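You operate a simulated robot arm through the tools that you are given. There is no shell and no other tool.

You are at the controls of a simulated robot arm. One attempt, no reset.

Task
Sweep up the spilt dust at the silo and tip it into the silo tub.
Fine: black brush and purple pan, both back in their places; shut the drawer and lock the catch. Set down upright: black brush. What is to be rubbed or washed off counts as gone when no trace of it is left.

The check looks at the end state, three seconds after you hand in, the way a careful person would. Anything else that was tipped, shoved, dropped, spilled or broken makes it a failure.

Robot
A 7-joint arm with a two-finger parallel gripper, fixed in place. Base frame: the origin is on the floor under the middle of its stand, x ahead of it, y to its left, z up. Readings come in mm, degrees, newtons and seconds.
With the tool pointing down near the work surface it reaches from about 140 to 680 mm from the base axis. Its first joint turns from -166.0 to 166.0 degrees. Payload 3.43 kg.
The tool frame sits at the grasp point between the pads (the TCP): z along the fingers, y along the line on which they close. The tips reach 34 mm beyond it. Largest opening 128 mm; finger width 24, thickness 12; the body of the gripper, 48 by 130 mm, starts 96 mm behind the TCP.
Orientation is that of the tool frame in the base frame, as [roll, pitch, yaw] about the fixed x, y, z axes, in that order (R = Rz(yaw) Ry(pitch) Rx(roll)). With the fingers straight down and closing along the base's y, the tool's x points along the base's -x, its y along +y and its z along -z.

Tools
- The arm moves only by the tool jog_arm. Its argument "commands" is a list of rows, each an object of numbers (a shift or turn left out is 0, a gripper value left out holds the last): "tx", "ty", "tz": the shift along the tool's x, y, z in mm; "wx", "wy", "wz": the turn, a rotation vector about the tool's x, y, z in degrees. In form: [{"tx": .., "ty": .., "tz": .., "wx": .., "wy": .., "wz": ..}, ...]. A call has 1 to 20 rows; each row is the pose to reach, as a shift and turn from the pose commanded when the call began, along the tool's axes at that moment. "fingers" is the opening, from 0 (shut) to 1 (fully open), set as the call begins (left out, the last holds). Rows are played at 5 a second. More than 50 mm and 8.6 degrees between two rows, or a gripper value outside its range, and nothing of the call is played. Where a pose cannot be reached the arm comes as near as it can. A force on the tool above 40 N (or 10 N above the force at the start of the call, whichever is more), or a blocked arm, ends the call early, and 0.2 s more pass. The fingers move at their own pace (about 108 mm/s each) and stop on an object; they squeeze with about 29 N. The grip force told is the motor's: it shows also when the fingers shut on nothing. Time passes only in rows, and 0.2 s behind the last, so rows that repeat a pose let the fingers close. It gives the time, the measured TCP pose, the force on the tool (base axes), the opening and the grip force at its end, in the units of the frame above (readings bear some noise), with the torque about the TCP (base axes, N m) and any sound that the robot's microphone picked up.
- Cameras (640 x 400 px; columns grow to the right, rows downward): "scene" is fixed at [410.6, 643.7, 1366.1]; the picture's right is [-0.93, 0.38, 0.00], its down [0.33, 0.82, -0.47] and it looks along [-0.18, -0.44, -0.88] (base axes); focal length 307 px, centre (320, 200). "wrist" rides on the gripper at [76, -11, -160] in the tool frame; the picture's right is [0.15, 0.99, 0.00], its down [-0.88, 0.13, -0.46] and it looks along [-0.45, 0.07, 0.89] (tool axes); focal length 234 px, centre (320, 200). There is no depth. A picture from a camera that has moved, and an enlarged one, comes with that camera's place and axes in the base frame and with its lens. The place of the scene camera against the robot may be out by one fixed shift of up to 18 mm in any direction.
- grab_frame(camera): a new picture of that camera. It takes no simulated time.
- raise_lower(by): slides the trunk up (or, below 0, down) by that many mm; the arm rides with it, the base frame stays. It gives what a move gives, with no picture.
- zoom(camera, box): a new picture of the part [left, top, right, bottom] of that camera's present view, enlarged. It takes no simulated time.
- job_done(): hands the job in; it is judged then, once.

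Places have to be worked out from the pictures, the camera data and where the tool is seen. Open the gripper and draw the arm clear of the work before you hand the job in, unless the task says otherwise.

The tools are called as name(argument=value, ...) on one line, values as JSON. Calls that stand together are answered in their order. jog_arm: Moves the arm, as the interface text tells. Its arguments: {"type":"object","properties":{"commands":{"type":"array","items":{"type":"object","properties":{"tx":{"type":"number"},"ty":{"type":"number"},"tz":{"type":"number"},"wx":{"type":"number"},"wy":{"type":"number"},"wz":{"type":"number"}}}},"fingers":{"type":"number"}},"required":["commands"]} The other tools are called the same way: raise_lower (by) moves the trunk up or down; grab_frame (camera) takes a picture; zoom (camera, box) takes an enlarged picture of a part of a camera's view; job_done () hands the job in.

At the start:

```text
time: 0.0
eef_pos: [47.2, 382.4, 984.8]
orientation: [-179.7, -0.1, 179.7]
contact_force: [0.2, 0.4, -0.3]
moment: [0.0, -0.02, -0.02]
finger_gap: 127.8
finger_force: 0.0
trunk travel left (down, up): [-125.0, 199.0]
```

scene: 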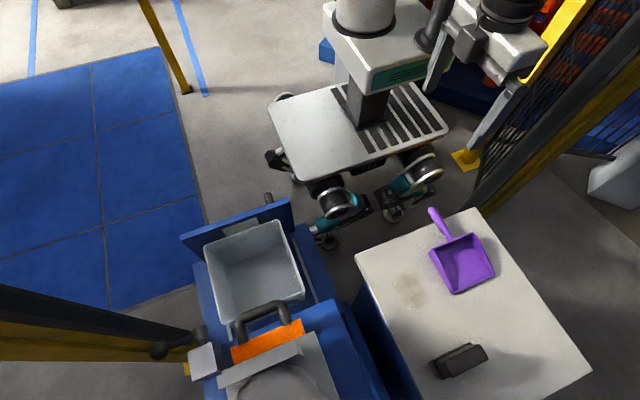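
wrist: 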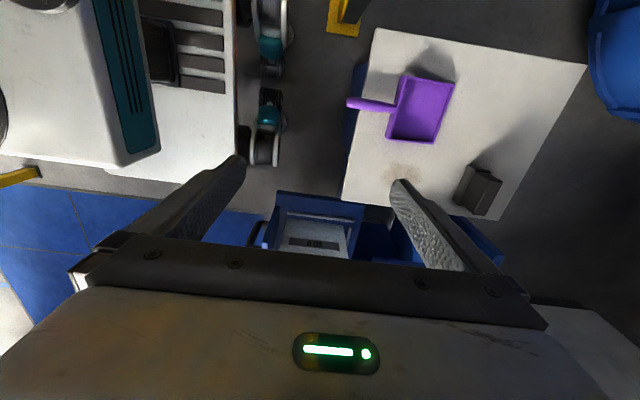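

I'll begin by looking closely at the scene from both cameras before moving anything.

zoom(camera="scene", box=[340, 190, 600, 400])

zoom(camera="scene", box=[140, 190, 380, 400])

grab_frame(camera="wrist")

zoom(camera="wrist", box=[220, 20, 640, 270])

```text
1.90 times, centred on (470, 295) of scene
camera zoom: at [410.6, 643.7, 1366.1], right [-0.93, 0.38, 0.0], down [0.33, 0.82, -0.47], along [-0.18, -0.44, -0.88], focal length 585 px, centre (34, 19)
```

zoom: 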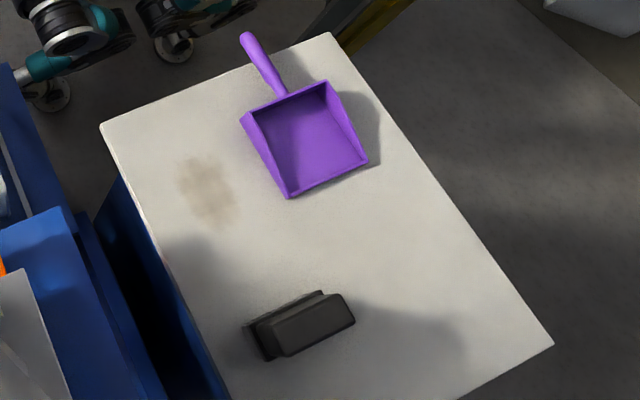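

```text
1.90 times, centred on (260, 295) of scene
camera zoom: at [410.6, 643.7, 1366.1], right [-0.93, 0.38, 0.0], down [0.33, 0.82, -0.47], along [-0.18, -0.44, -0.88], focal length 585 px, centre (434, 19)
```

zoom: 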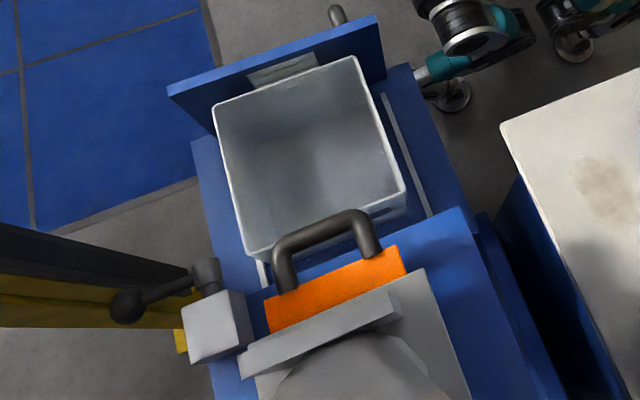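

```text
taken
camera wrist: at [-28.9, 372.1, 1145.0], right [-0.14, 0.99, -0.01], down [0.88, 0.13, 0.45], along [0.45, 0.06, -0.89], focal length 234 px, centre (320, 200)
```

wrist: 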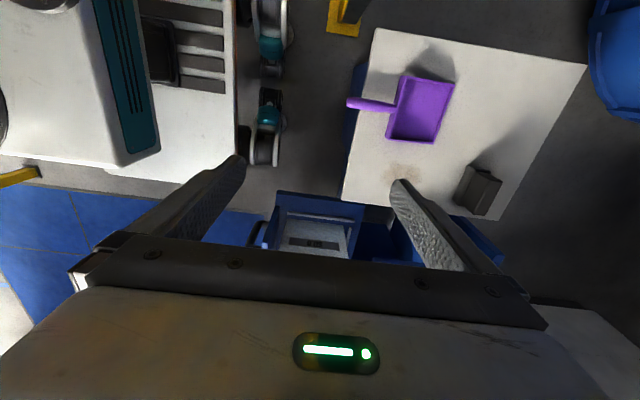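

```text
1.52 times, centred on (430, 145) of wrist
camera zoom: at [-28.9, 372.1, 1145.0], right [-0.14, 0.99, -0.01], down [0.88, 0.13, 0.45], along [0.45, 0.06, -0.89], focal length 357 px, centre (152, 284)
```

zoom: 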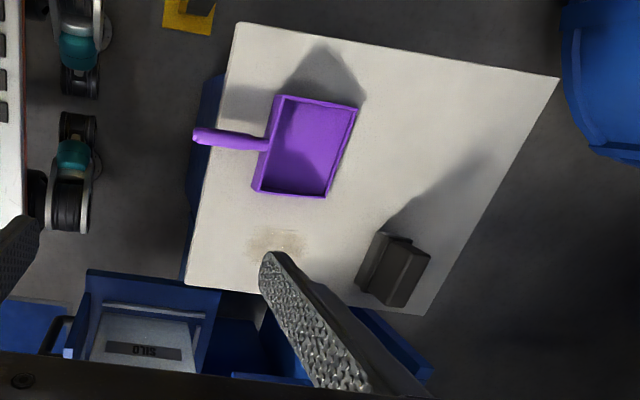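

The dust patch seems to be near (148, 579) on a table top at z≈622, pan at about (0, 570) with its handle towards -y, and the brush near (140, 760). I'll carry the wrist camera high over the table for a better look.

jog_arm(commands=[{"tx": 10, "ty": 40}, {"tx": 20, "ty": 80}, {"tx": 30, "ty": 120}, {"tx": 40, "ty": 160}, {"tx": 50, "ty": 190}, {"tx": 50, "ty": 190}])

grab_frame(camera="wrist")

grab_frame(camera="scene")

```text
time: 1.4
eef_pos: [-3.0, 573.4, 985.0]
orientation: [-179.6, -0.1, 179.9]
contact_force: [-0.3, 0.9, -0.1]
moment: [-0.04, 0.01, -0.02]
finger_gap: 127.9
finger_force: 0.0
trunk travel left (down, up): [-125.0, 199.0]
```

```text
taken
camera wrist: at [-79.6, 564.2, 1145.3], right [-0.14, 0.99, 0.0], down [0.88, 0.13, 0.45], along [0.45, 0.06, -0.89], focal length 234 px, centre (320, 200)
```

wrist: 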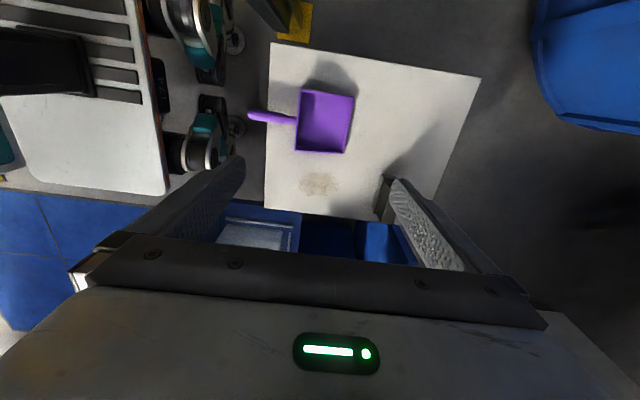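

```text
taken
```

scene: 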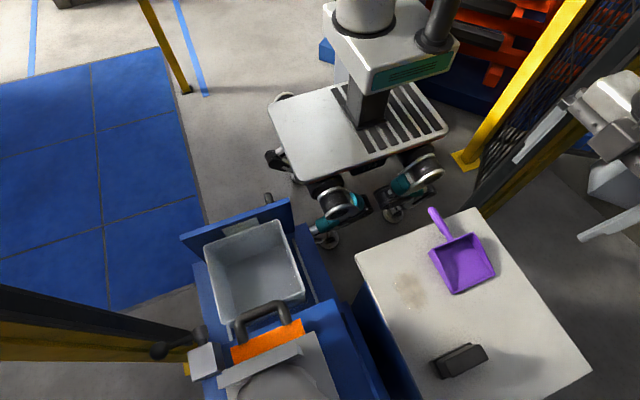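

The table is now squarely below the camera. I'll enlarge this view for measurements.

zoom(camera="wrist", box=[230, 30, 490, 230])

zoom(camera="scene", box=[410, 320, 510, 390])

zoom(camera="scene", box=[410, 200, 510, 300])

zoom(camera="scene", box=[130, 180, 330, 320])

zoom(camera="scene", box=[130, 290, 340, 400])

```text
2.00 times, centred on (360, 130) of wrist
camera zoom: at [-79.6, 564.2, 1145.3], right [-0.14, 0.99, 0.0], down [0.88, 0.13, 0.45], along [0.45, 0.06, -0.89], focal length 468 px, centre (240, 340)
```

zoom: 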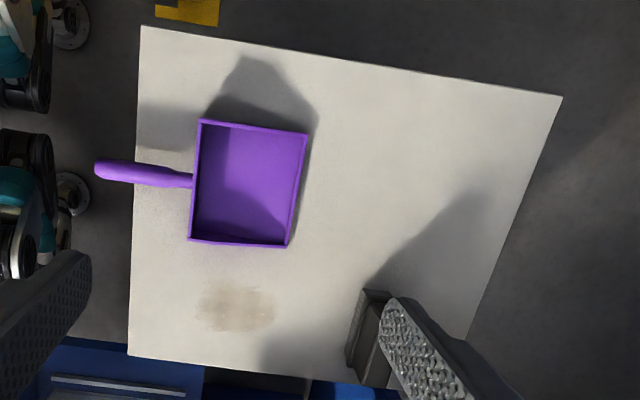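

```text
5.71 times, centred on (460, 355) of scene
camera zoom: at [410.6, 643.7, 1366.1], right [-0.93, 0.38, 0.0], down [0.33, 0.82, -0.47], along [-0.18, -0.44, -0.88], focal length 1754 px, centre (-480, -686)
```

zoom: 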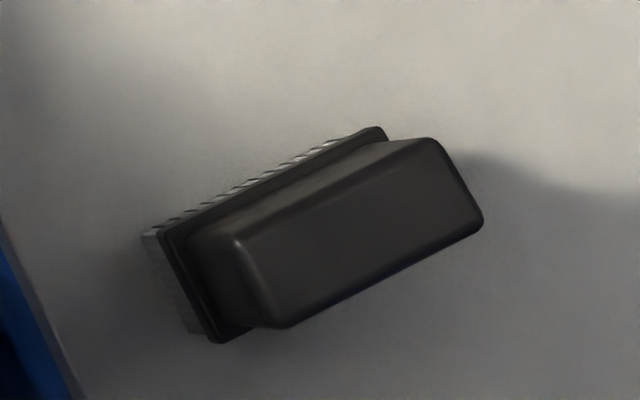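

```text
4.00 times, centred on (460, 250) of scene
camera zoom: at [410.6, 643.7, 1366.1], right [-0.93, 0.38, 0.0], down [0.33, 0.82, -0.47], along [-0.18, -0.44, -0.88], focal length 1228 px, centre (-240, 0)
```

zoom: 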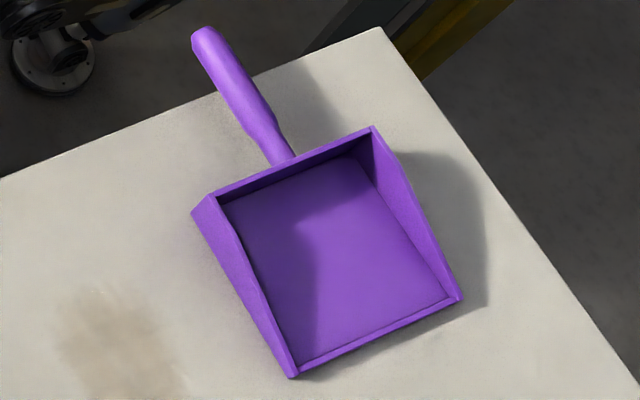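

```text
2.86 times, centred on (230, 250) of scene
camera zoom: at [410.6, 643.7, 1366.1], right [-0.93, 0.38, 0.0], down [0.33, 0.82, -0.47], along [-0.18, -0.44, -0.88], focal length 877 px, centre (577, 57)
```

zoom: 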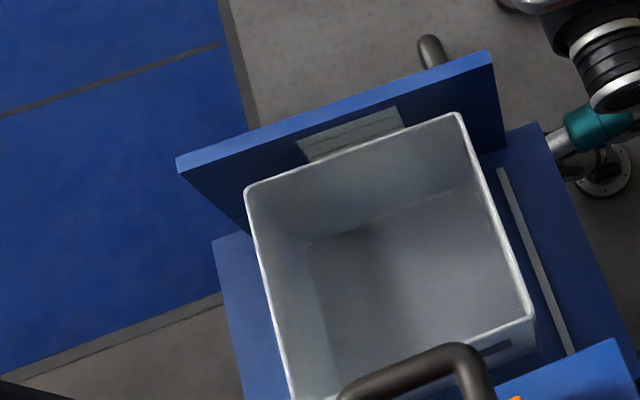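

```text
3.05 times, centred on (235, 345) of scene
camera zoom: at [410.6, 643.7, 1366.1], right [-0.93, 0.38, 0.0], down [0.33, 0.82, -0.47], along [-0.18, -0.44, -0.88], focal length 936 px, centre (579, -242)
```

zoom: 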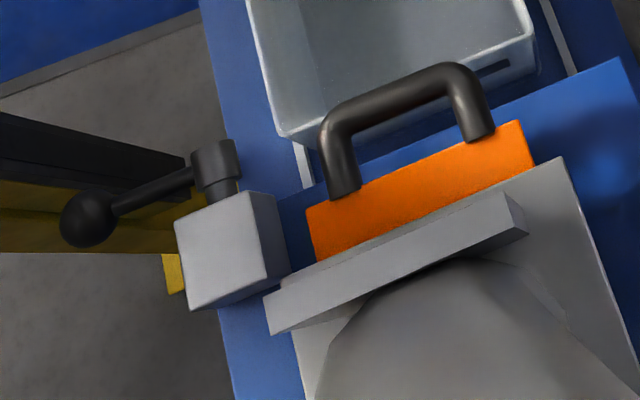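

Dust spans roughly x 107–175, y 541–630; the brush stands upright with its long axis along x, and the finger hides part of it. I'll shift the arm towards +x so that the brush, dust and pan come clear of the fingers.

jog_arm(commands=[{"tx": -45}, {"tx": -90}, {"tx": -135}, {"tx": -180}, {"tx": -225, "ty": 10}, {"tx": -260, "ty": 20}, {"tx": -260, "ty": 20}])

grab_frame(camera="wrist")

```text
time: 3.0
eef_pos: [258.9, 593.6, 982.9]
orientation: [-179.6, -0.2, 179.8]
contact_force: [0.1, -0.3, 0.3]
moment: [0.0, 0.02, 0.01]
finger_gap: 128.1
finger_force: 0.0
trunk travel left (down, up): [-125.0, 199.0]
```

```text
taken
camera wrist: at [183.4, 583.2, 1142.6], right [-0.14, 0.99, -0.01], down [0.88, 0.13, 0.45], along [0.45, 0.06, -0.89], focal length 234 px, centre (320, 200)
```

wrist: 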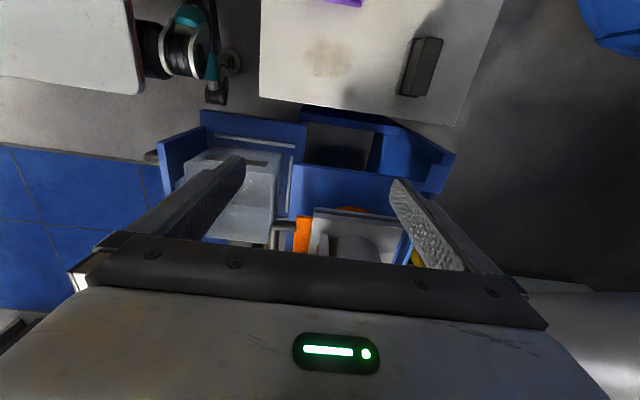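

From here the brush, dust and silo station are visible. I'll enlarge each part.

zoom(camera="wrist", box=[250, 0, 510, 140])

zoom(camera="wrist", box=[130, 90, 470, 280])

zoom(camera="scene", box=[370, 250, 470, 330])

```text
2.46 times, centred on (380, 70) of wrist
camera zoom: at [183.4, 583.2, 1142.6], right [-0.14, 0.99, -0.01], down [0.88, 0.13, 0.45], along [0.45, 0.06, -0.89], focal length 576 px, centre (172, 520)
```

zoom: 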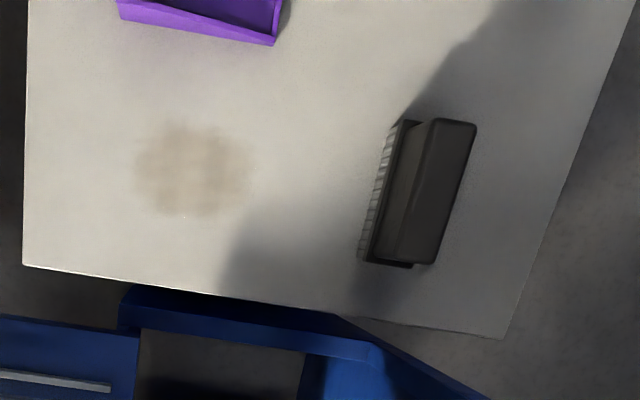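

```text
1.88 times, centred on (300, 185) of wrist
camera zoom: at [183.4, 583.2, 1142.6], right [-0.14, 0.99, -0.01], down [0.88, 0.13, 0.45], along [0.45, 0.06, -0.89], focal length 441 px, centre (358, 228)
```

zoom: 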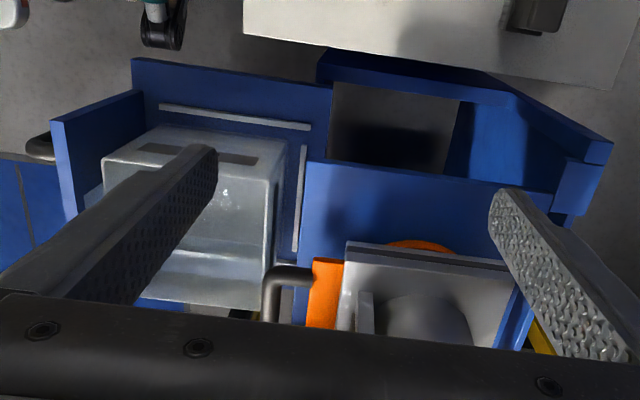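

```text
5.00 times, centred on (420, 290) of scene
camera zoom: at [410.6, 643.7, 1366.1], right [-0.93, 0.38, 0.0], down [0.33, 0.82, -0.47], along [-0.18, -0.44, -0.88], focal length 1535 px, centre (-180, -250)
```

zoom: 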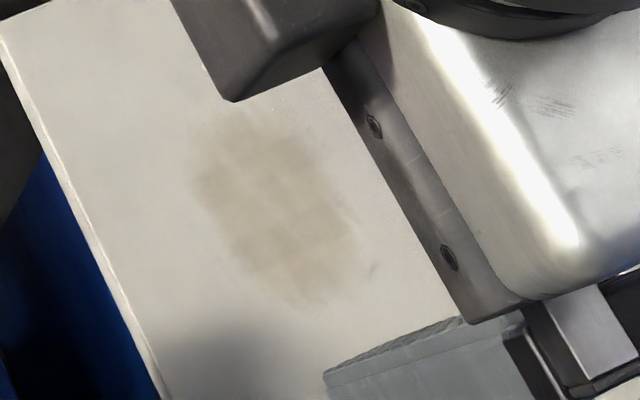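

The brush top is at about (140, 756, 688) with block roughly 83 × 27 mm, and the dust is a thin film. Now I'll pull back and tilt the hand to view the silo, tub, drawer and catch from the robot's side.

jog_arm(commands=[{"tx": 16, "ty": -40, "wy": -4}, {"tx": 32, "ty": -80, "wy": -8}, {"tx": 48, "ty": -120, "wy": -12}, {"tx": 64, "ty": -160, "wy": -16}, {"tx": 80, "ty": -200, "wy": -20}, {"tx": 100, "ty": -240, "wy": -25}, {"tx": 120, "ty": -260, "wy": -30}, {"tx": 120, "ty": -260, "wy": -30}])

grab_frame(camera="wrist")

grab_frame(camera="scene")

```text
time: 4.8
eef_pos: [145.7, 328.1, 981.5]
orientation: [-179.4, 29.9, 178.5]
contact_force: [0.4, -0.2, 0.1]
moment: [-0.03, 0.02, -0.01]
finger_gap: 127.9
finger_force: 0.0
trunk travel left (down, up): [-125.0, 199.0]
```

```text
taken
camera wrist: at [-1.1, 322.9, 1082.7], right [-0.1, 0.99, -0.08], down [0.54, 0.12, 0.83], along [0.84, 0.04, -0.55], focal length 234 px, centre (320, 200)
```

wrist: 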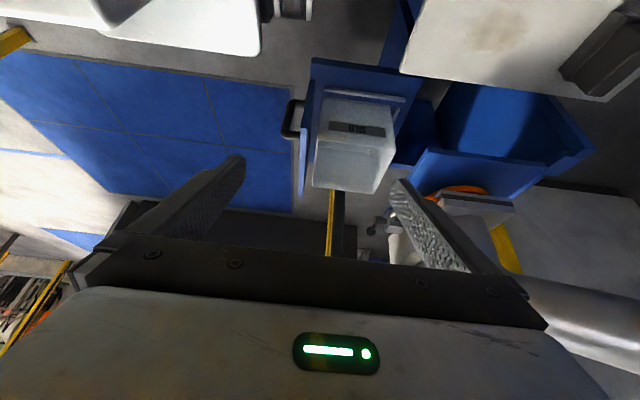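

```text
taken
```

scene: 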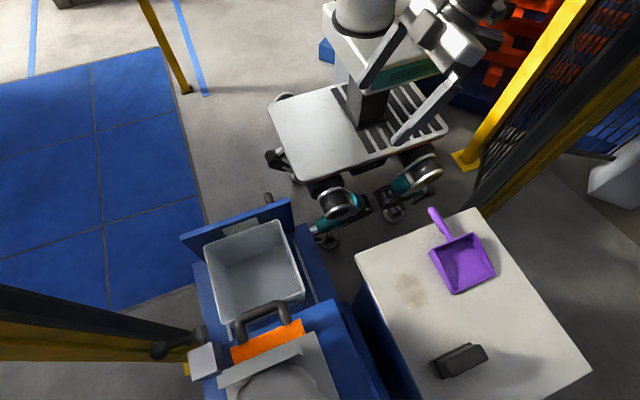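

The tub with the SILO label, drawer front with handle, and catch knob are visible (upside down). I'll enlarge.

zoom(camera="wrist", box=[270, 40, 430, 140])

zoom(camera="wrist", box=[280, 130, 600, 280])

zoom(camera="wrist", box=[330, 170, 430, 270])

```text
4.00 times, centred on (350, 90) of wrist
camera zoom: at [-1.1, 322.9, 1082.7], right [-0.1, 0.99, -0.08], down [0.54, 0.12, 0.83], along [0.84, 0.04, -0.55], focal length 937 px, centre (200, 640)
```

zoom: 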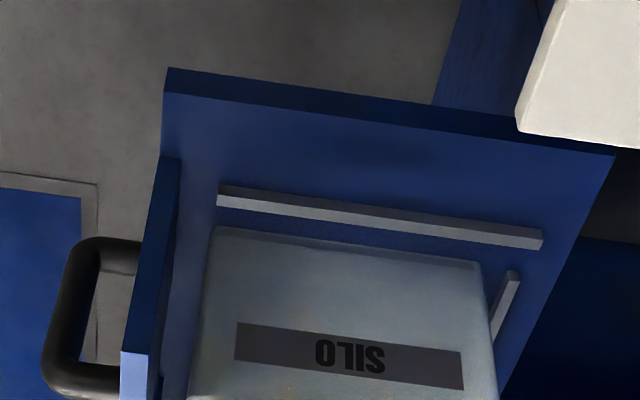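

```text
2.00 times, centred on (440, 205) of wrist
camera zoom: at [-1.1, 322.9, 1082.7], right [-0.1, 0.99, -0.08], down [0.54, 0.12, 0.83], along [0.84, 0.04, -0.55], focal length 468 px, centre (80, 190)
```

zoom: 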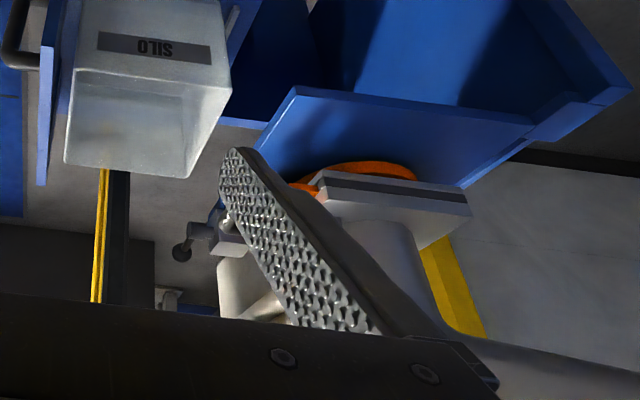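

```text
4.00 times, centred on (380, 220) of wrist
camera zoom: at [-1.1, 322.9, 1082.7], right [-0.1, 0.99, -0.08], down [0.54, 0.12, 0.83], along [0.84, 0.04, -0.55], focal length 937 px, centre (80, 120)
```

zoom: 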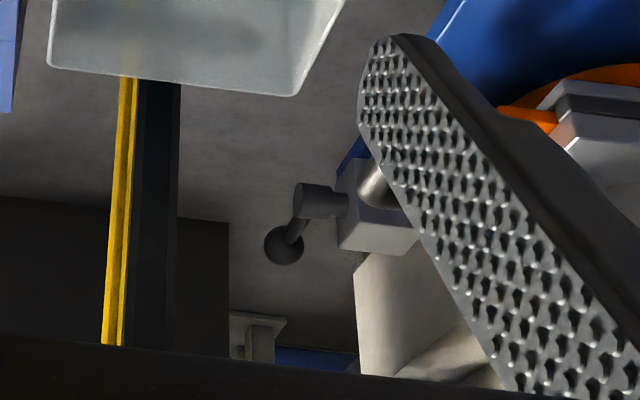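

The catch hub is at about (588, 526, 744) with its lever pointing +x to a ball at (663, 524, 742), and the tub's near rim corner is at (380, 322, 668). I'll turn the hand to look along +y, so I see the drawer front and the catch face on.

jog_arm(commands=[{"tx": -30, "ty": -13, "tz": 20, "wx": -4, "wz": -7}, {"tx": -60, "ty": -27, "tz": 41, "wx": -8, "wz": -14}, {"tx": -89, "ty": -40, "tz": 61, "wx": -12, "wz": -21}, {"tx": -119, "ty": -54, "tz": 81, "wx": -16, "wz": -28}, {"tx": -148, "ty": -67, "tz": 102, "wx": -20, "wz": -35}, {"tx": -178, "ty": -81, "tz": 122, "wx": -24, "wz": -42}, {"tx": -207, "ty": -94, "tz": 143, "wx": -28, "wz": -49}, {"tx": -237, "ty": -108, "tz": 163, "wx": -32, "wz": -56}, {"tx": -267, "ty": -121, "tz": 183, "wx": -36, "wz": -63}, {"tx": -296, "ty": -135, "tz": 204, "wx": -40, "wz": -70}, {"tx": -326, "ty": -148, "tz": 224, "wx": -44, "wz": -77}, {"tx": -326, "ty": -148, "tz": 224, "wx": -44, "wz": -77}])

grab_frame(camera="wrist")

grab_frame(camera="scene")

```text
time: 7.4
eef_pos: [530.8, 179.3, 953.3]
orientation: [-179.8, 29.4, -91.3]
contact_force: [-0.1, 0.7, 0.1]
moment: [0.0, 0.03, 0.01]
finger_gap: 128.1
finger_force: 0.1
trunk travel left (down, up): [-125.0, 199.0]
```

```text
taken
camera wrist: at [537.7, 36.0, 1054.4], right [-0.99, -0.1, -0.07], down [-0.12, 0.55, 0.83], along [-0.04, 0.83, -0.55], focal length 234 px, centre (320, 200)
```

wrist: 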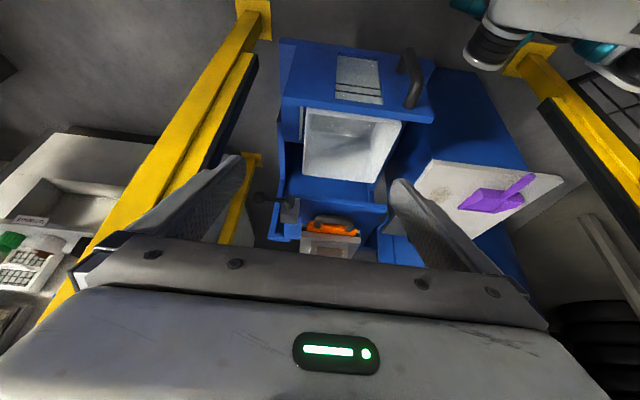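

```text
taken
```

scene: 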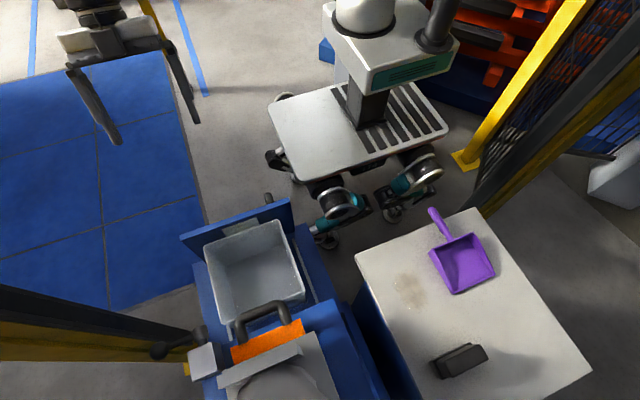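

Excellent: this view shows the drawer front with its vertical handle, the tub, the gate and the catch. I'll enlarge those parts.

zoom(camera="wrist", box=[250, 30, 450, 155])

zoom(camera="wrist", box=[230, 150, 430, 275])

zoom(camera="wrist", box=[240, 175, 320, 250])

```text
3.20 times, centred on (350, 92) of wrist
camera zoom: at [537.7, 36.0, 1054.4], right [-0.99, -0.1, -0.07], down [-0.12, 0.55, 0.83], along [-0.04, 0.83, -0.55], focal length 749 px, centre (224, 544)
```

zoom: 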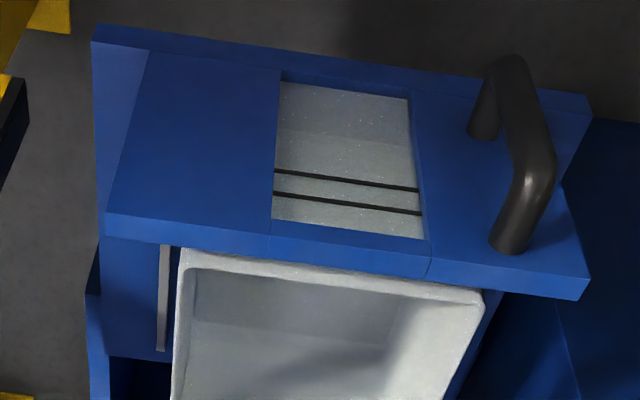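

```text
3.20 times, centred on (330, 212) of wrist
camera zoom: at [537.7, 36.0, 1054.4], right [-0.99, -0.1, -0.07], down [-0.12, 0.55, 0.83], along [-0.04, 0.83, -0.55], focal length 749 px, centre (288, 160)
```

zoom: 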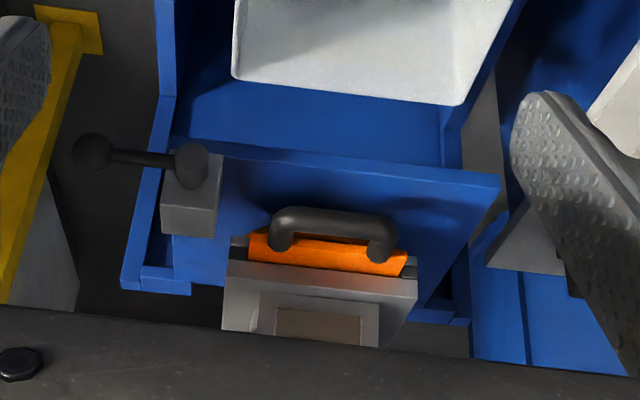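

```text
5.33 times, centred on (280, 212) of wrist
camera zoom: at [537.7, 36.0, 1054.4], right [-0.99, -0.1, -0.07], down [-0.12, 0.55, 0.83], along [-0.04, 0.83, -0.55], focal length 1249 px, centre (533, 133)
```

zoom: 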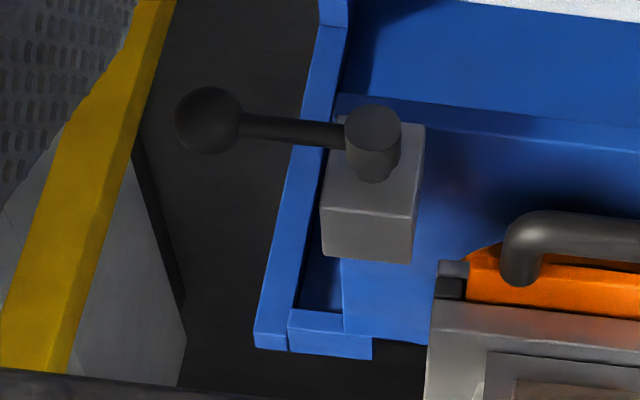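

The front panel of the drawer spans x 338–605 at y≈280 with its top at z≈685; the catch hub axis runs along y, so the lever should swing down across the shut front. Next I test how far out the arm reaches towards the brush with this 30° outward tilt, staying high.

jog_arm(commands=[{"tx": -30, "ty": 28.8, "tz": 21.3}, {"tx": -60, "ty": 57.5, "tz": 42.5}, {"tx": -90, "ty": 86.3, "tz": 63.8}, {"tx": -120, "ty": 115, "tz": 85}, {"tx": -150, "ty": 143.8, "tz": 106.3}, {"tx": -180, "ty": 172.6, "tz": 127.6}, {"tx": -210, "ty": 201.4, "tz": 148.8}, {"tx": -240, "ty": 230.1, "tz": 170}, {"tx": -270, "ty": 258.9, "tz": 191.3}, {"tx": -300, "ty": 287.7, "tz": 212.6}, {"tx": -330, "ty": 316.4, "tz": 233.8}, {"tx": -360, "ty": 345.2, "tz": 255.1}, {"tx": -390, "ty": 374, "tz": 276.3}, {"tx": -420, "ty": 402.7, "tz": 297.6}, {"tx": -420, "ty": 402.7, "tz": 297.6}])

grab_frame(camera="wrist")

grab_frame(camera="scene")

```text
time: 10.6
eef_pos: [141.2, 704.6, 900.2]
orientation: [-179.8, 29.5, -91.3]
contact_force: [0.3, -0.5, -0.6]
moment: [0.03, 0.01, 0.01]
finger_gap: 127.9
finger_force: 0.1
trunk travel left (down, up): [-125.0, 199.0]
```

```text
taken
camera wrist: at [147.0, 559.8, 1001.9], right [-0.99, -0.1, -0.07], down [-0.12, 0.55, 0.83], along [-0.04, 0.83, -0.55], focal length 234 px, centre (320, 200)
```

wrist: 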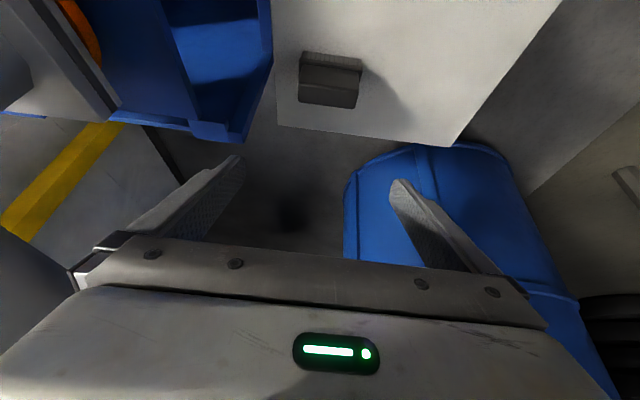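

```text
taken
```

scene: 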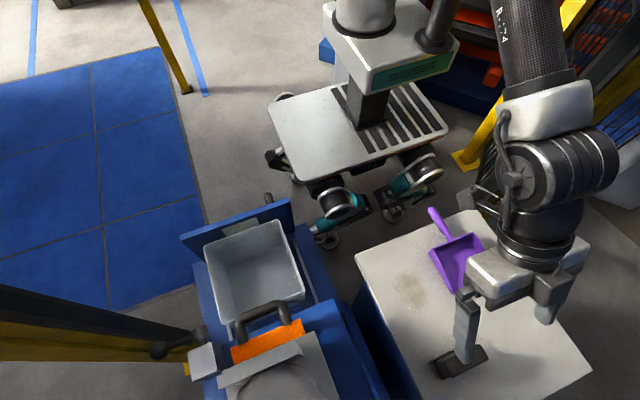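

Reached without trouble. The brush is in clear view; I'll enlarge it and refine its position.

zoom(camera="wrist", box=[270, 30, 400, 130])

zoom(camera="wrist", box=[0, 0, 280, 175])

```text
4.00 times, centred on (335, 80) of wrist
camera zoom: at [147.0, 559.8, 1001.9], right [-0.99, -0.1, -0.07], down [-0.12, 0.55, 0.83], along [-0.04, 0.83, -0.55], focal length 937 px, centre (260, 680)
```

zoom: 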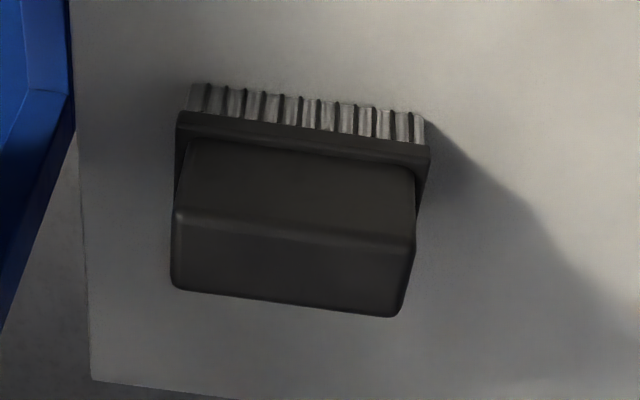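

```text
2.29 times, centred on (140, 88) of wrist
camera zoom: at [147.0, 559.8, 1001.9], right [-0.99, -0.1, -0.07], down [-0.12, 0.55, 0.83], along [-0.04, 0.83, -0.55], focal length 535 px, centre (731, 457)
```

zoom: 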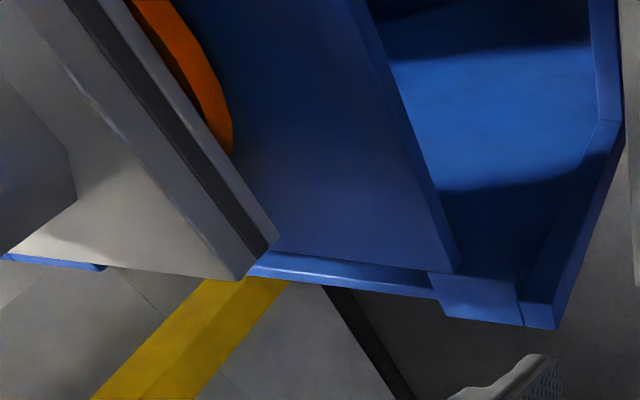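

The brush block is ~84 mm along x (99–183), y ≈743–770, top z≈695, and bristles 97–186. Now I'll go look at the pan closely with the same tilt.

jog_arm(commands=[{"tx": 34.8, "ty": 22.7, "tz": -15.8}, {"tx": 69.5, "ty": 45.3, "tz": -31.6}, {"tx": 104.3, "ty": 68, "tz": -47.4}, {"tx": 139, "ty": 90.6, "tz": -63.1}, {"tx": 173.8, "ty": 113.3, "tz": -79}, {"tx": 208.6, "ty": 135.9, "tz": -94.7}, {"tx": 208.6, "ty": 135.9, "tz": -94.7}])

grab_frame(camera="wrist")

zoom(camera="wrist", box=[200, 20, 440, 170])

```text
time: 12.0
eef_pos: [129.5, 468.3, 870.7]
orientation: [-179.4, 28.2, -106.5]
contact_force: [-1.3, 0.6, 0.1]
moment: [-0.02, -0.02, -0.01]
finger_gap: 128.0
finger_force: 0.1
trunk travel left (down, up): [-125.0, 199.0]
stopped in row 7: the arm was blocked; the commanded pose is now the measured one
```

```text
taken
camera wrist: at [98.2, 328.5, 975.1], right [-0.98, 0.16, -0.08], down [0.03, 0.58, 0.82], along [0.18, 0.8, -0.57], focal length 234 px, centre (320, 200)
```

wrist: 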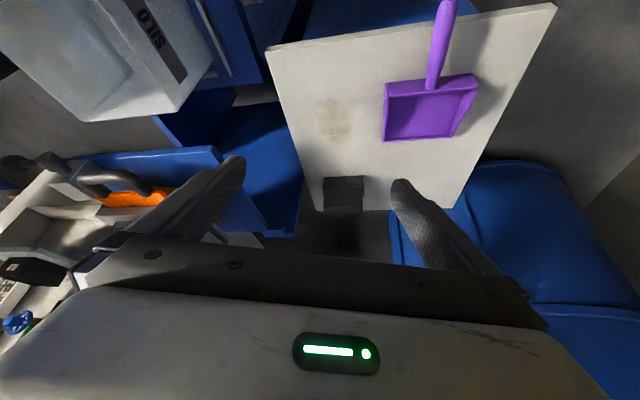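

```text
2.67 times, centred on (320, 95) of wrist
camera zoom: at [98.2, 328.5, 975.1], right [-0.98, 0.16, -0.08], down [0.03, 0.58, 0.82], along [0.18, 0.8, -0.57], focal length 624 px, centre (320, 480)
```

zoom: 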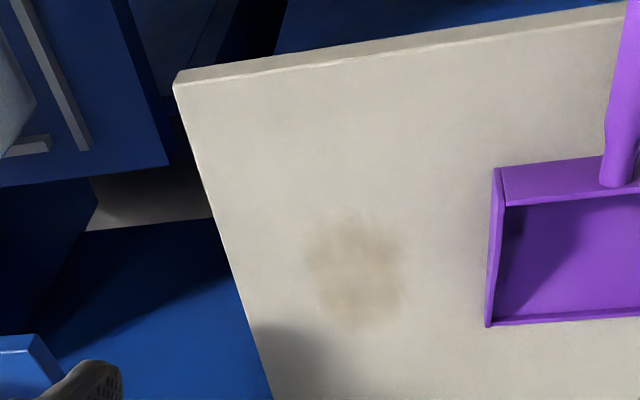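

The arm stalled at about (130, 468) with the yaw dragged to -106°, apparently at a joint limit. I'll look at the arm's posture from the scene camera.

grab_frame(camera="scene")

```text
taken
```

scene: 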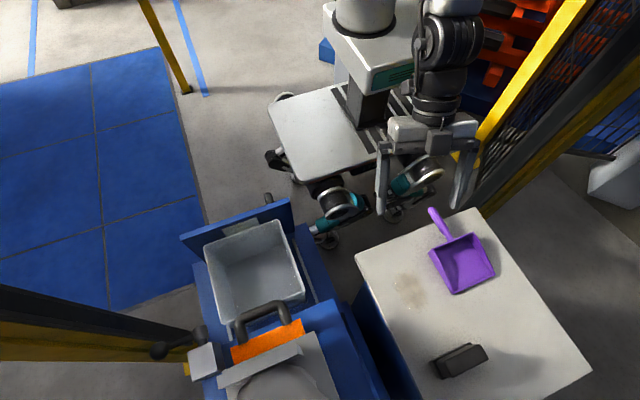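

The upper arm is swung out to the -x side, so a shoulder/elbow joint is probably at its limit. I'll back off outward and up, then probe whether I can move to -x from there.

jog_arm(commands=[{"tx": -39, "ty": 8, "tz": -13}, {"tx": -79, "ty": 17, "tz": -26}, {"tx": -100, "ty": 40, "tz": -35}, {"tx": -120, "ty": 70, "tz": -40}, {"tx": -120, "ty": 70, "tz": -40}])

grab_frame(camera="scene")

```text
time: 13.2
eef_pos: [108.2, 569.4, 968.3]
orientation: [-179.6, 28.9, -108.5]
contact_force: [0.8, -0.9, -0.4]
moment: [-0.03, 0.01, 0.02]
finger_gap: 127.9
finger_force: 0.1
trunk travel left (down, up): [-125.0, 199.0]
```

```text
taken
```

scene: 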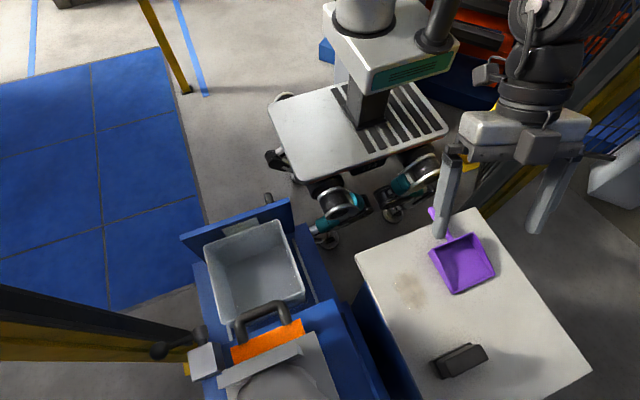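

The x motion still falls ~20 mm short while the yaw drifts. I'll test what is limiting: first untilt the hand to vertical here and see whether the commanded orientation is reached.

jog_arm(commands=[{"wy": 7}, {"wy": 14}, {"wy": 21}, {"wy": 28.9}, {"wy": 28.9}])

jog_arm(commands=[{"ty": 25}, {"ty": 50}, {"ty": 75}, {"ty": 100}, {"ty": 100}])

grab_frame(camera="scene")

```text
time: 14.4
eef_pos: [85.9, 572.5, 961.9]
orientation: [-179.5, -0.6, -106.4]
contact_force: [-0.8, 0.3, 0.4]
moment: [0.0, 0.02, 0.01]
finger_gap: 128.3
finger_force: 0.1
trunk travel left (down, up): [-125.0, 199.0]
```

```text
time: 15.6
eef_pos: [-11.9, 599.3, 963.0]
orientation: [-179.5, -0.5, -106.5]
contact_force: [-0.9, 0.2, 0.4]
moment: [0.02, 0.01, -0.01]
finger_gap: 128.1
finger_force: 0.1
trunk travel left (down, up): [-125.0, 199.0]
```

```text
taken
```

scene: 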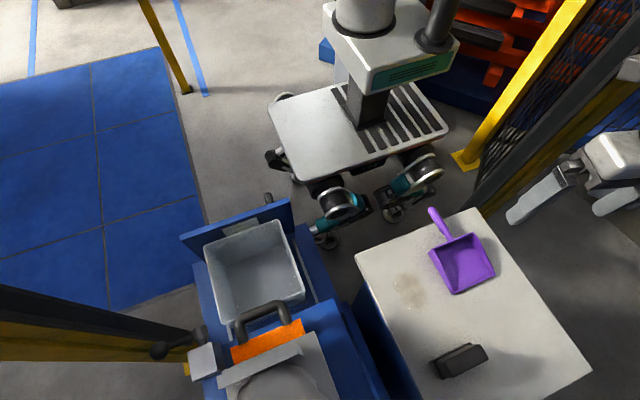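

With the hand vertical the arm moves freely here, so the limit is the outward tilt (wrist joint) at short radius. Lowering the trunk flattens the forearm and should give more reach and tilt near the table; I'm clear of everything, so I lower it by 110 mm.

raise_lower(by=-110)

grab_frame(camera="wrist")

grab_frame(camera="scene")

```text
time: 17.1
eef_pos: [-10.8, 599.7, 852.7]
orientation: [-179.5, -0.6, -106.5]
contact_force: [-0.1, 0.7, -0.7]
moment: [0.0, 0.02, 0.0]
finger_gap: 128.0
finger_force: 0.1
trunk travel left (down, up): [-15.0, 309.0]
```

```text
taken
camera wrist: at [-23.3, 525.4, 1013.5], right [-0.99, 0.14, -0.01], down [0.12, 0.89, 0.45], along [0.07, 0.44, -0.9], focal length 234 px, centre (320, 200)
```

wrist: 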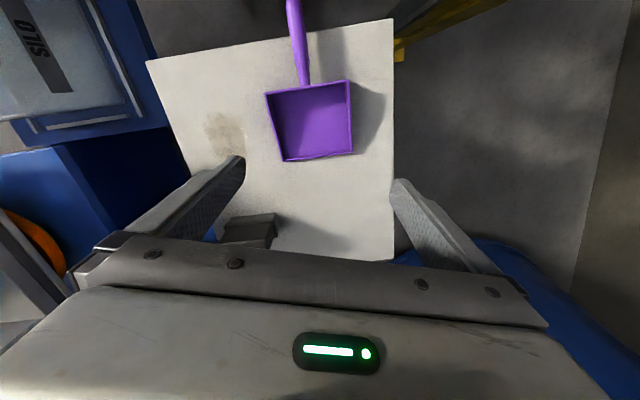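

```text
taken
```

scene: 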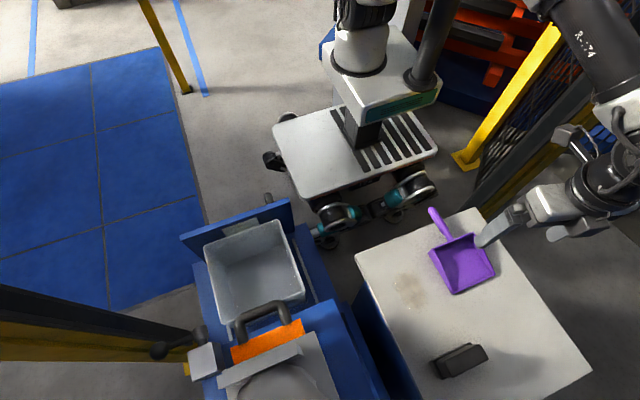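

Trunk lowered. Now I'll straighten the yaw to -91° and move over the pan handle for a close look.

jog_arm(commands=[{"tx": 28, "ty": -11, "tz": 12, "wz": -4}, {"tx": 56, "ty": -22, "tz": 25, "wz": -8}, {"tx": 84, "ty": -33, "tz": 37, "wz": -12}, {"tx": 112, "ty": -44.6, "tz": 50, "wz": -16}, {"tx": 112, "ty": -44.6, "tz": 50, "wz": -16}])

grab_frame(camera="wrist")

zoom(camera="wrist", box=[220, 0, 420, 125])

zoom(camera="wrist", box=[220, 75, 420, 200])

```text
time: 18.3
eef_pos: [-0.7, 478.0, 803.5]
orientation: [-179.7, -0.8, -90.3]
contact_force: [0.0, 0.1, 0.4]
moment: [0.03, -0.02, -0.04]
finger_gap: 127.8
finger_force: 0.0
trunk travel left (down, up): [-15.0, 309.0]
```

```text
taken
camera wrist: at [9.5, 403.8, 965.3], right [-0.99, -0.14, 0.0], down [-0.13, 0.89, 0.44], along [-0.06, 0.44, -0.9], focal length 234 px, centre (320, 200)
```

wrist: 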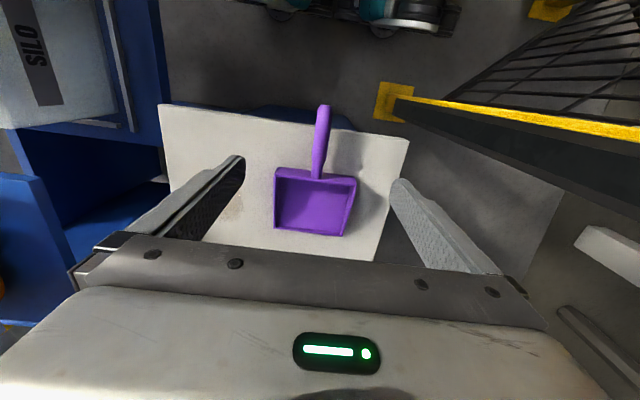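

```text
3.20 times, centred on (320, 62) of wrist
camera zoom: at [9.5, 403.8, 965.3], right [-0.99, -0.14, 0.0], down [-0.13, 0.89, 0.44], along [-0.06, 0.44, -0.9], focal length 749 px, centre (320, 640)
```

zoom: 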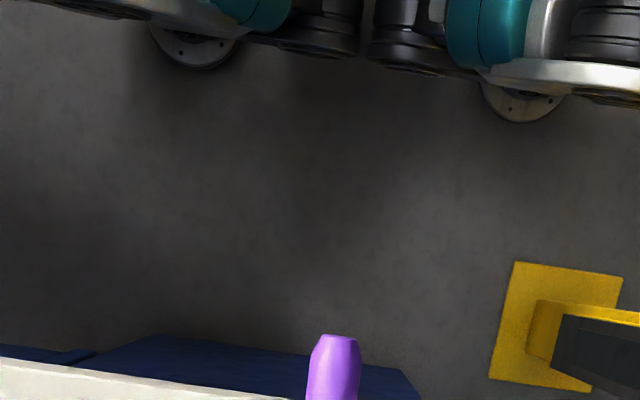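

```text
3.20 times, centred on (320, 138) of wrist
camera zoom: at [9.5, 403.8, 965.3], right [-0.99, -0.14, 0.0], down [-0.13, 0.89, 0.44], along [-0.06, 0.44, -0.9], focal length 749 px, centre (320, 400)
```

zoom: 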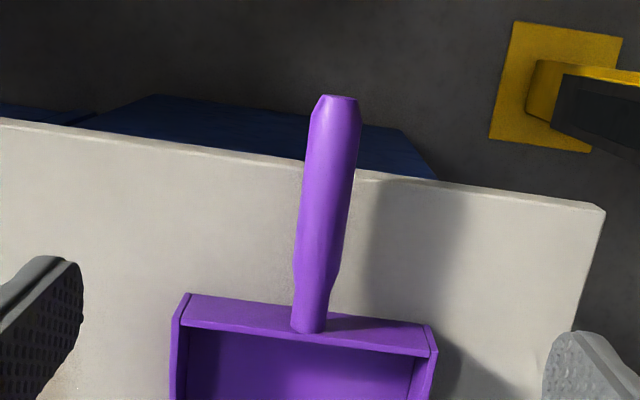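

The handle runs from about (0, 428, 651) to (-3, 526, 646), about 22 mm thick. Before touching the pan I test whether a vertical hand can now reach over the brush with the trunk lowered, staying at z≈790.

jog_arm(commands=[{"tx": -38, "ty": -20, "tz": 2}, {"tx": -76, "ty": -40, "tz": 4}, {"tx": -115, "ty": -60, "tz": 6}, {"tx": -153, "ty": -80, "tz": 8}, {"tx": -191, "ty": -100, "tz": 10}, {"tx": -230, "ty": -120, "tz": 12}, {"tx": -268, "ty": -141, "tz": 13}, {"tx": -268, "ty": -141, "tz": 13}])

grab_frame(camera="wrist")

```text
time: 20.1
eef_pos: [132.5, 696.3, 784.2]
orientation: [-179.7, -0.7, -90.5]
contact_force: [-0.7, 0.4, 0.7]
moment: [-0.01, 0.01, -0.02]
finger_gap: 128.0
finger_force: 0.0
out of reach, approached as far as the arm can: row 6, 7, 8
trunk travel left (down, up): [-15.0, 309.0]
```

```text
taken
camera wrist: at [142.7, 622.4, 945.2], right [-0.99, -0.14, 0.0], down [-0.13, 0.89, 0.44], along [-0.06, 0.44, -0.9], focal length 234 px, centre (320, 200)
```

wrist: 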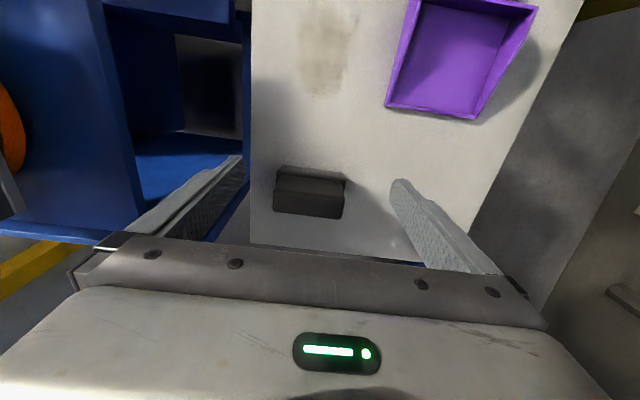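

Vertical reach tops out at radius ~709, so the brush (radius ~769) needs roughly 20° outward tilt. First another close measurement of the brush from here.

zoom(camera="wrist", box=[250, 150, 370, 230])

zoom(camera="wrist", box=[240, 0, 440, 125])

```text
5.00 times, centred on (310, 190) of wrist
camera zoom: at [142.7, 622.4, 945.2], right [-0.99, -0.14, 0.0], down [-0.13, 0.89, 0.44], along [-0.06, 0.44, -0.9], focal length 1171 px, centre (370, 250)
```

zoom: 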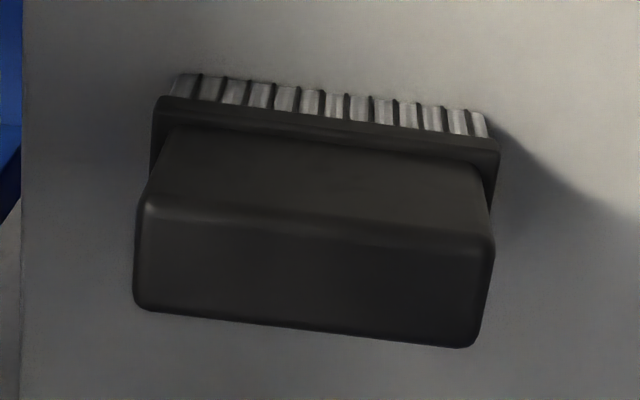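

```text
3.20 times, centred on (340, 62) of wrist
camera zoom: at [142.7, 622.4, 945.2], right [-0.99, -0.14, 0.0], down [-0.13, 0.89, 0.44], along [-0.06, 0.44, -0.9], focal length 749 px, centre (256, 640)
```

zoom: 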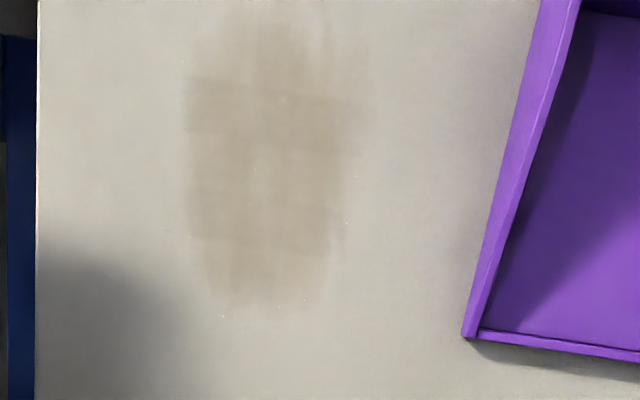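

Dust spans about x 113–175, y 541–637; brush block x 99–179.5, y 740–765, top z≈699. Plan: turn the pan so its mouth faces +x with the lip at x≈105 beside the dust, then sweep along -x. I move back over the pan handle first.

jog_arm(commands=[{"tx": 38, "ty": 20}, {"tx": 76, "ty": 40}, {"tx": 114, "ty": 61}, {"tx": 152, "ty": 81}, {"tx": 190, "ty": 101}, {"tx": 228, "ty": 121, "tz": 2}, {"tx": 266, "ty": 141.5, "tz": 3}, {"tx": 266, "ty": 141.5, "tz": 3}])

```text
time: 21.9
eef_pos: [-11.3, 434.1, 787.8]
orientation: [-179.7, -0.7, -90.5]
contact_force: [-0.2, 0.3, 0.5]
moment: [0.0, 0.01, 0.04]
finger_gap: 127.8
finger_force: 0.1
trunk travel left (down, up): [-15.0, 309.0]
```

I'm at (-11, 434, 788). Now I go to (-2, 480) and descend to z≈705 for a check picture before the grasp.

jog_arm(commands=[{"tx": -23, "ty": -4.5}, {"tx": -46, "ty": -9}, {"tx": -46, "ty": -9, "tz": 40}, {"tx": -46, "ty": -9, "tz": 82}, {"tx": -46, "ty": -9, "tz": 82}])

grab_frame(camera="wrist")

zoom(camera="wrist", box=[240, 100, 400, 230])

zoom(camera="scene", box=[380, 160, 540, 300])

```text
time: 23.1
eef_pos: [-0.2, 477.7, 701.7]
orientation: [-179.7, -0.6, -90.5]
contact_force: [-0.2, -0.6, -0.7]
moment: [-0.01, 0.01, 0.0]
finger_gap: 128.2
finger_force: 0.0
trunk travel left (down, up): [-15.0, 309.0]
```

```text
taken
camera wrist: at [8.8, 404.2, 863.1], right [-0.99, -0.14, 0.0], down [-0.13, 0.89, 0.44], along [-0.06, 0.44, -0.9], focal length 234 px, centre (320, 200)
```

wrist: 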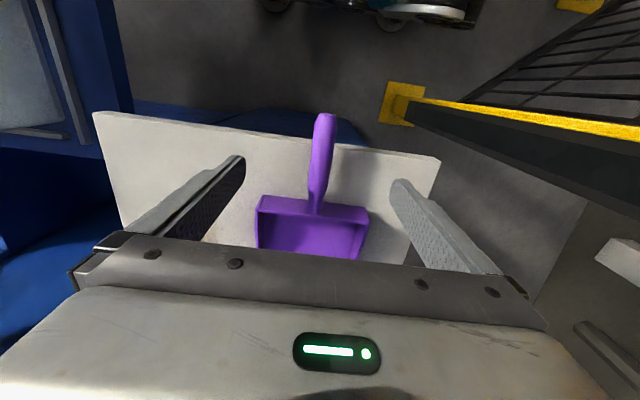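

```text
3.08 times, centred on (320, 165) of wrist
camera zoom: at [8.8, 404.2, 863.1], right [-0.99, -0.14, 0.0], down [-0.13, 0.89, 0.44], along [-0.06, 0.44, -0.9], focal length 720 px, centre (320, 308)
```

zoom: 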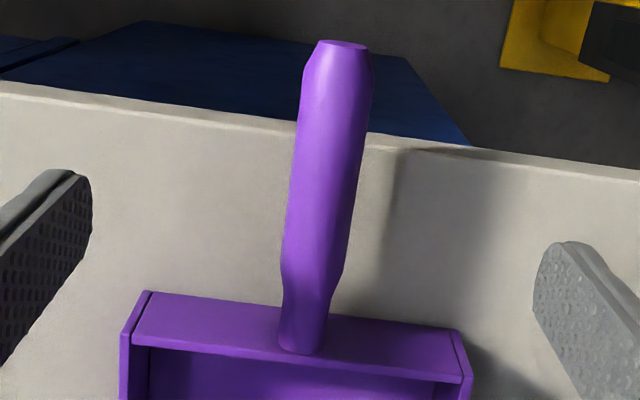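

```text
2.86 times, centred on (460, 230) of scene
camera zoom: at [410.6, 643.7, 1366.1], right [-0.93, 0.38, 0.0], down [0.33, 0.82, -0.47], along [-0.18, -0.44, -0.88], focal length 877 px, centre (-80, 114)
```

zoom: 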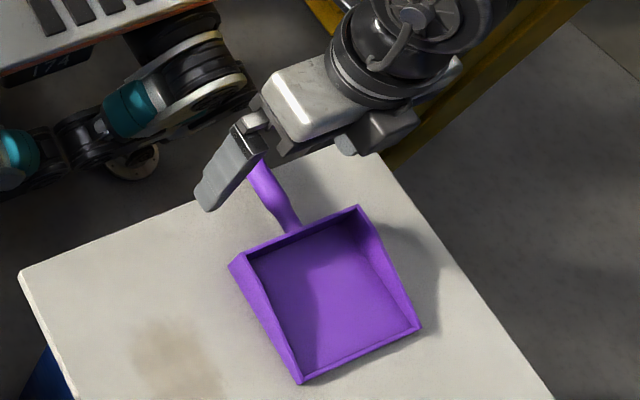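

Fingers straddle the handle centrally (handle x≈-1). I descend to z≈665 (tips ~632, just above the table).

jog_arm(commands=[{"tz": 12}, {"tz": 24}, {"tz": 36}, {"tz": 36}])

zoom(camera="scene", box=[400, 170, 520, 270])

```text
time: 24.1
eef_pos: [-0.5, 478.0, 667.1]
orientation: [-179.5, -0.7, -90.6]
contact_force: [-0.5, -0.6, 1.2]
moment: [-0.03, 0.01, 0.01]
finger_gap: 128.1
finger_force: 0.0
trunk travel left (down, up): [-15.0, 309.0]
```

```text
4.00 times, centred on (460, 220) of scene
camera zoom: at [410.6, 643.7, 1366.1], right [-0.93, 0.38, 0.0], down [0.33, 0.82, -0.47], along [-0.18, -0.44, -0.88], focal length 1228 px, centre (-240, 120)
```

zoom: 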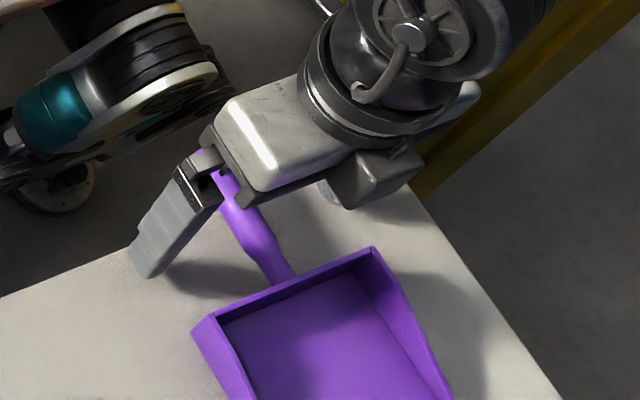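

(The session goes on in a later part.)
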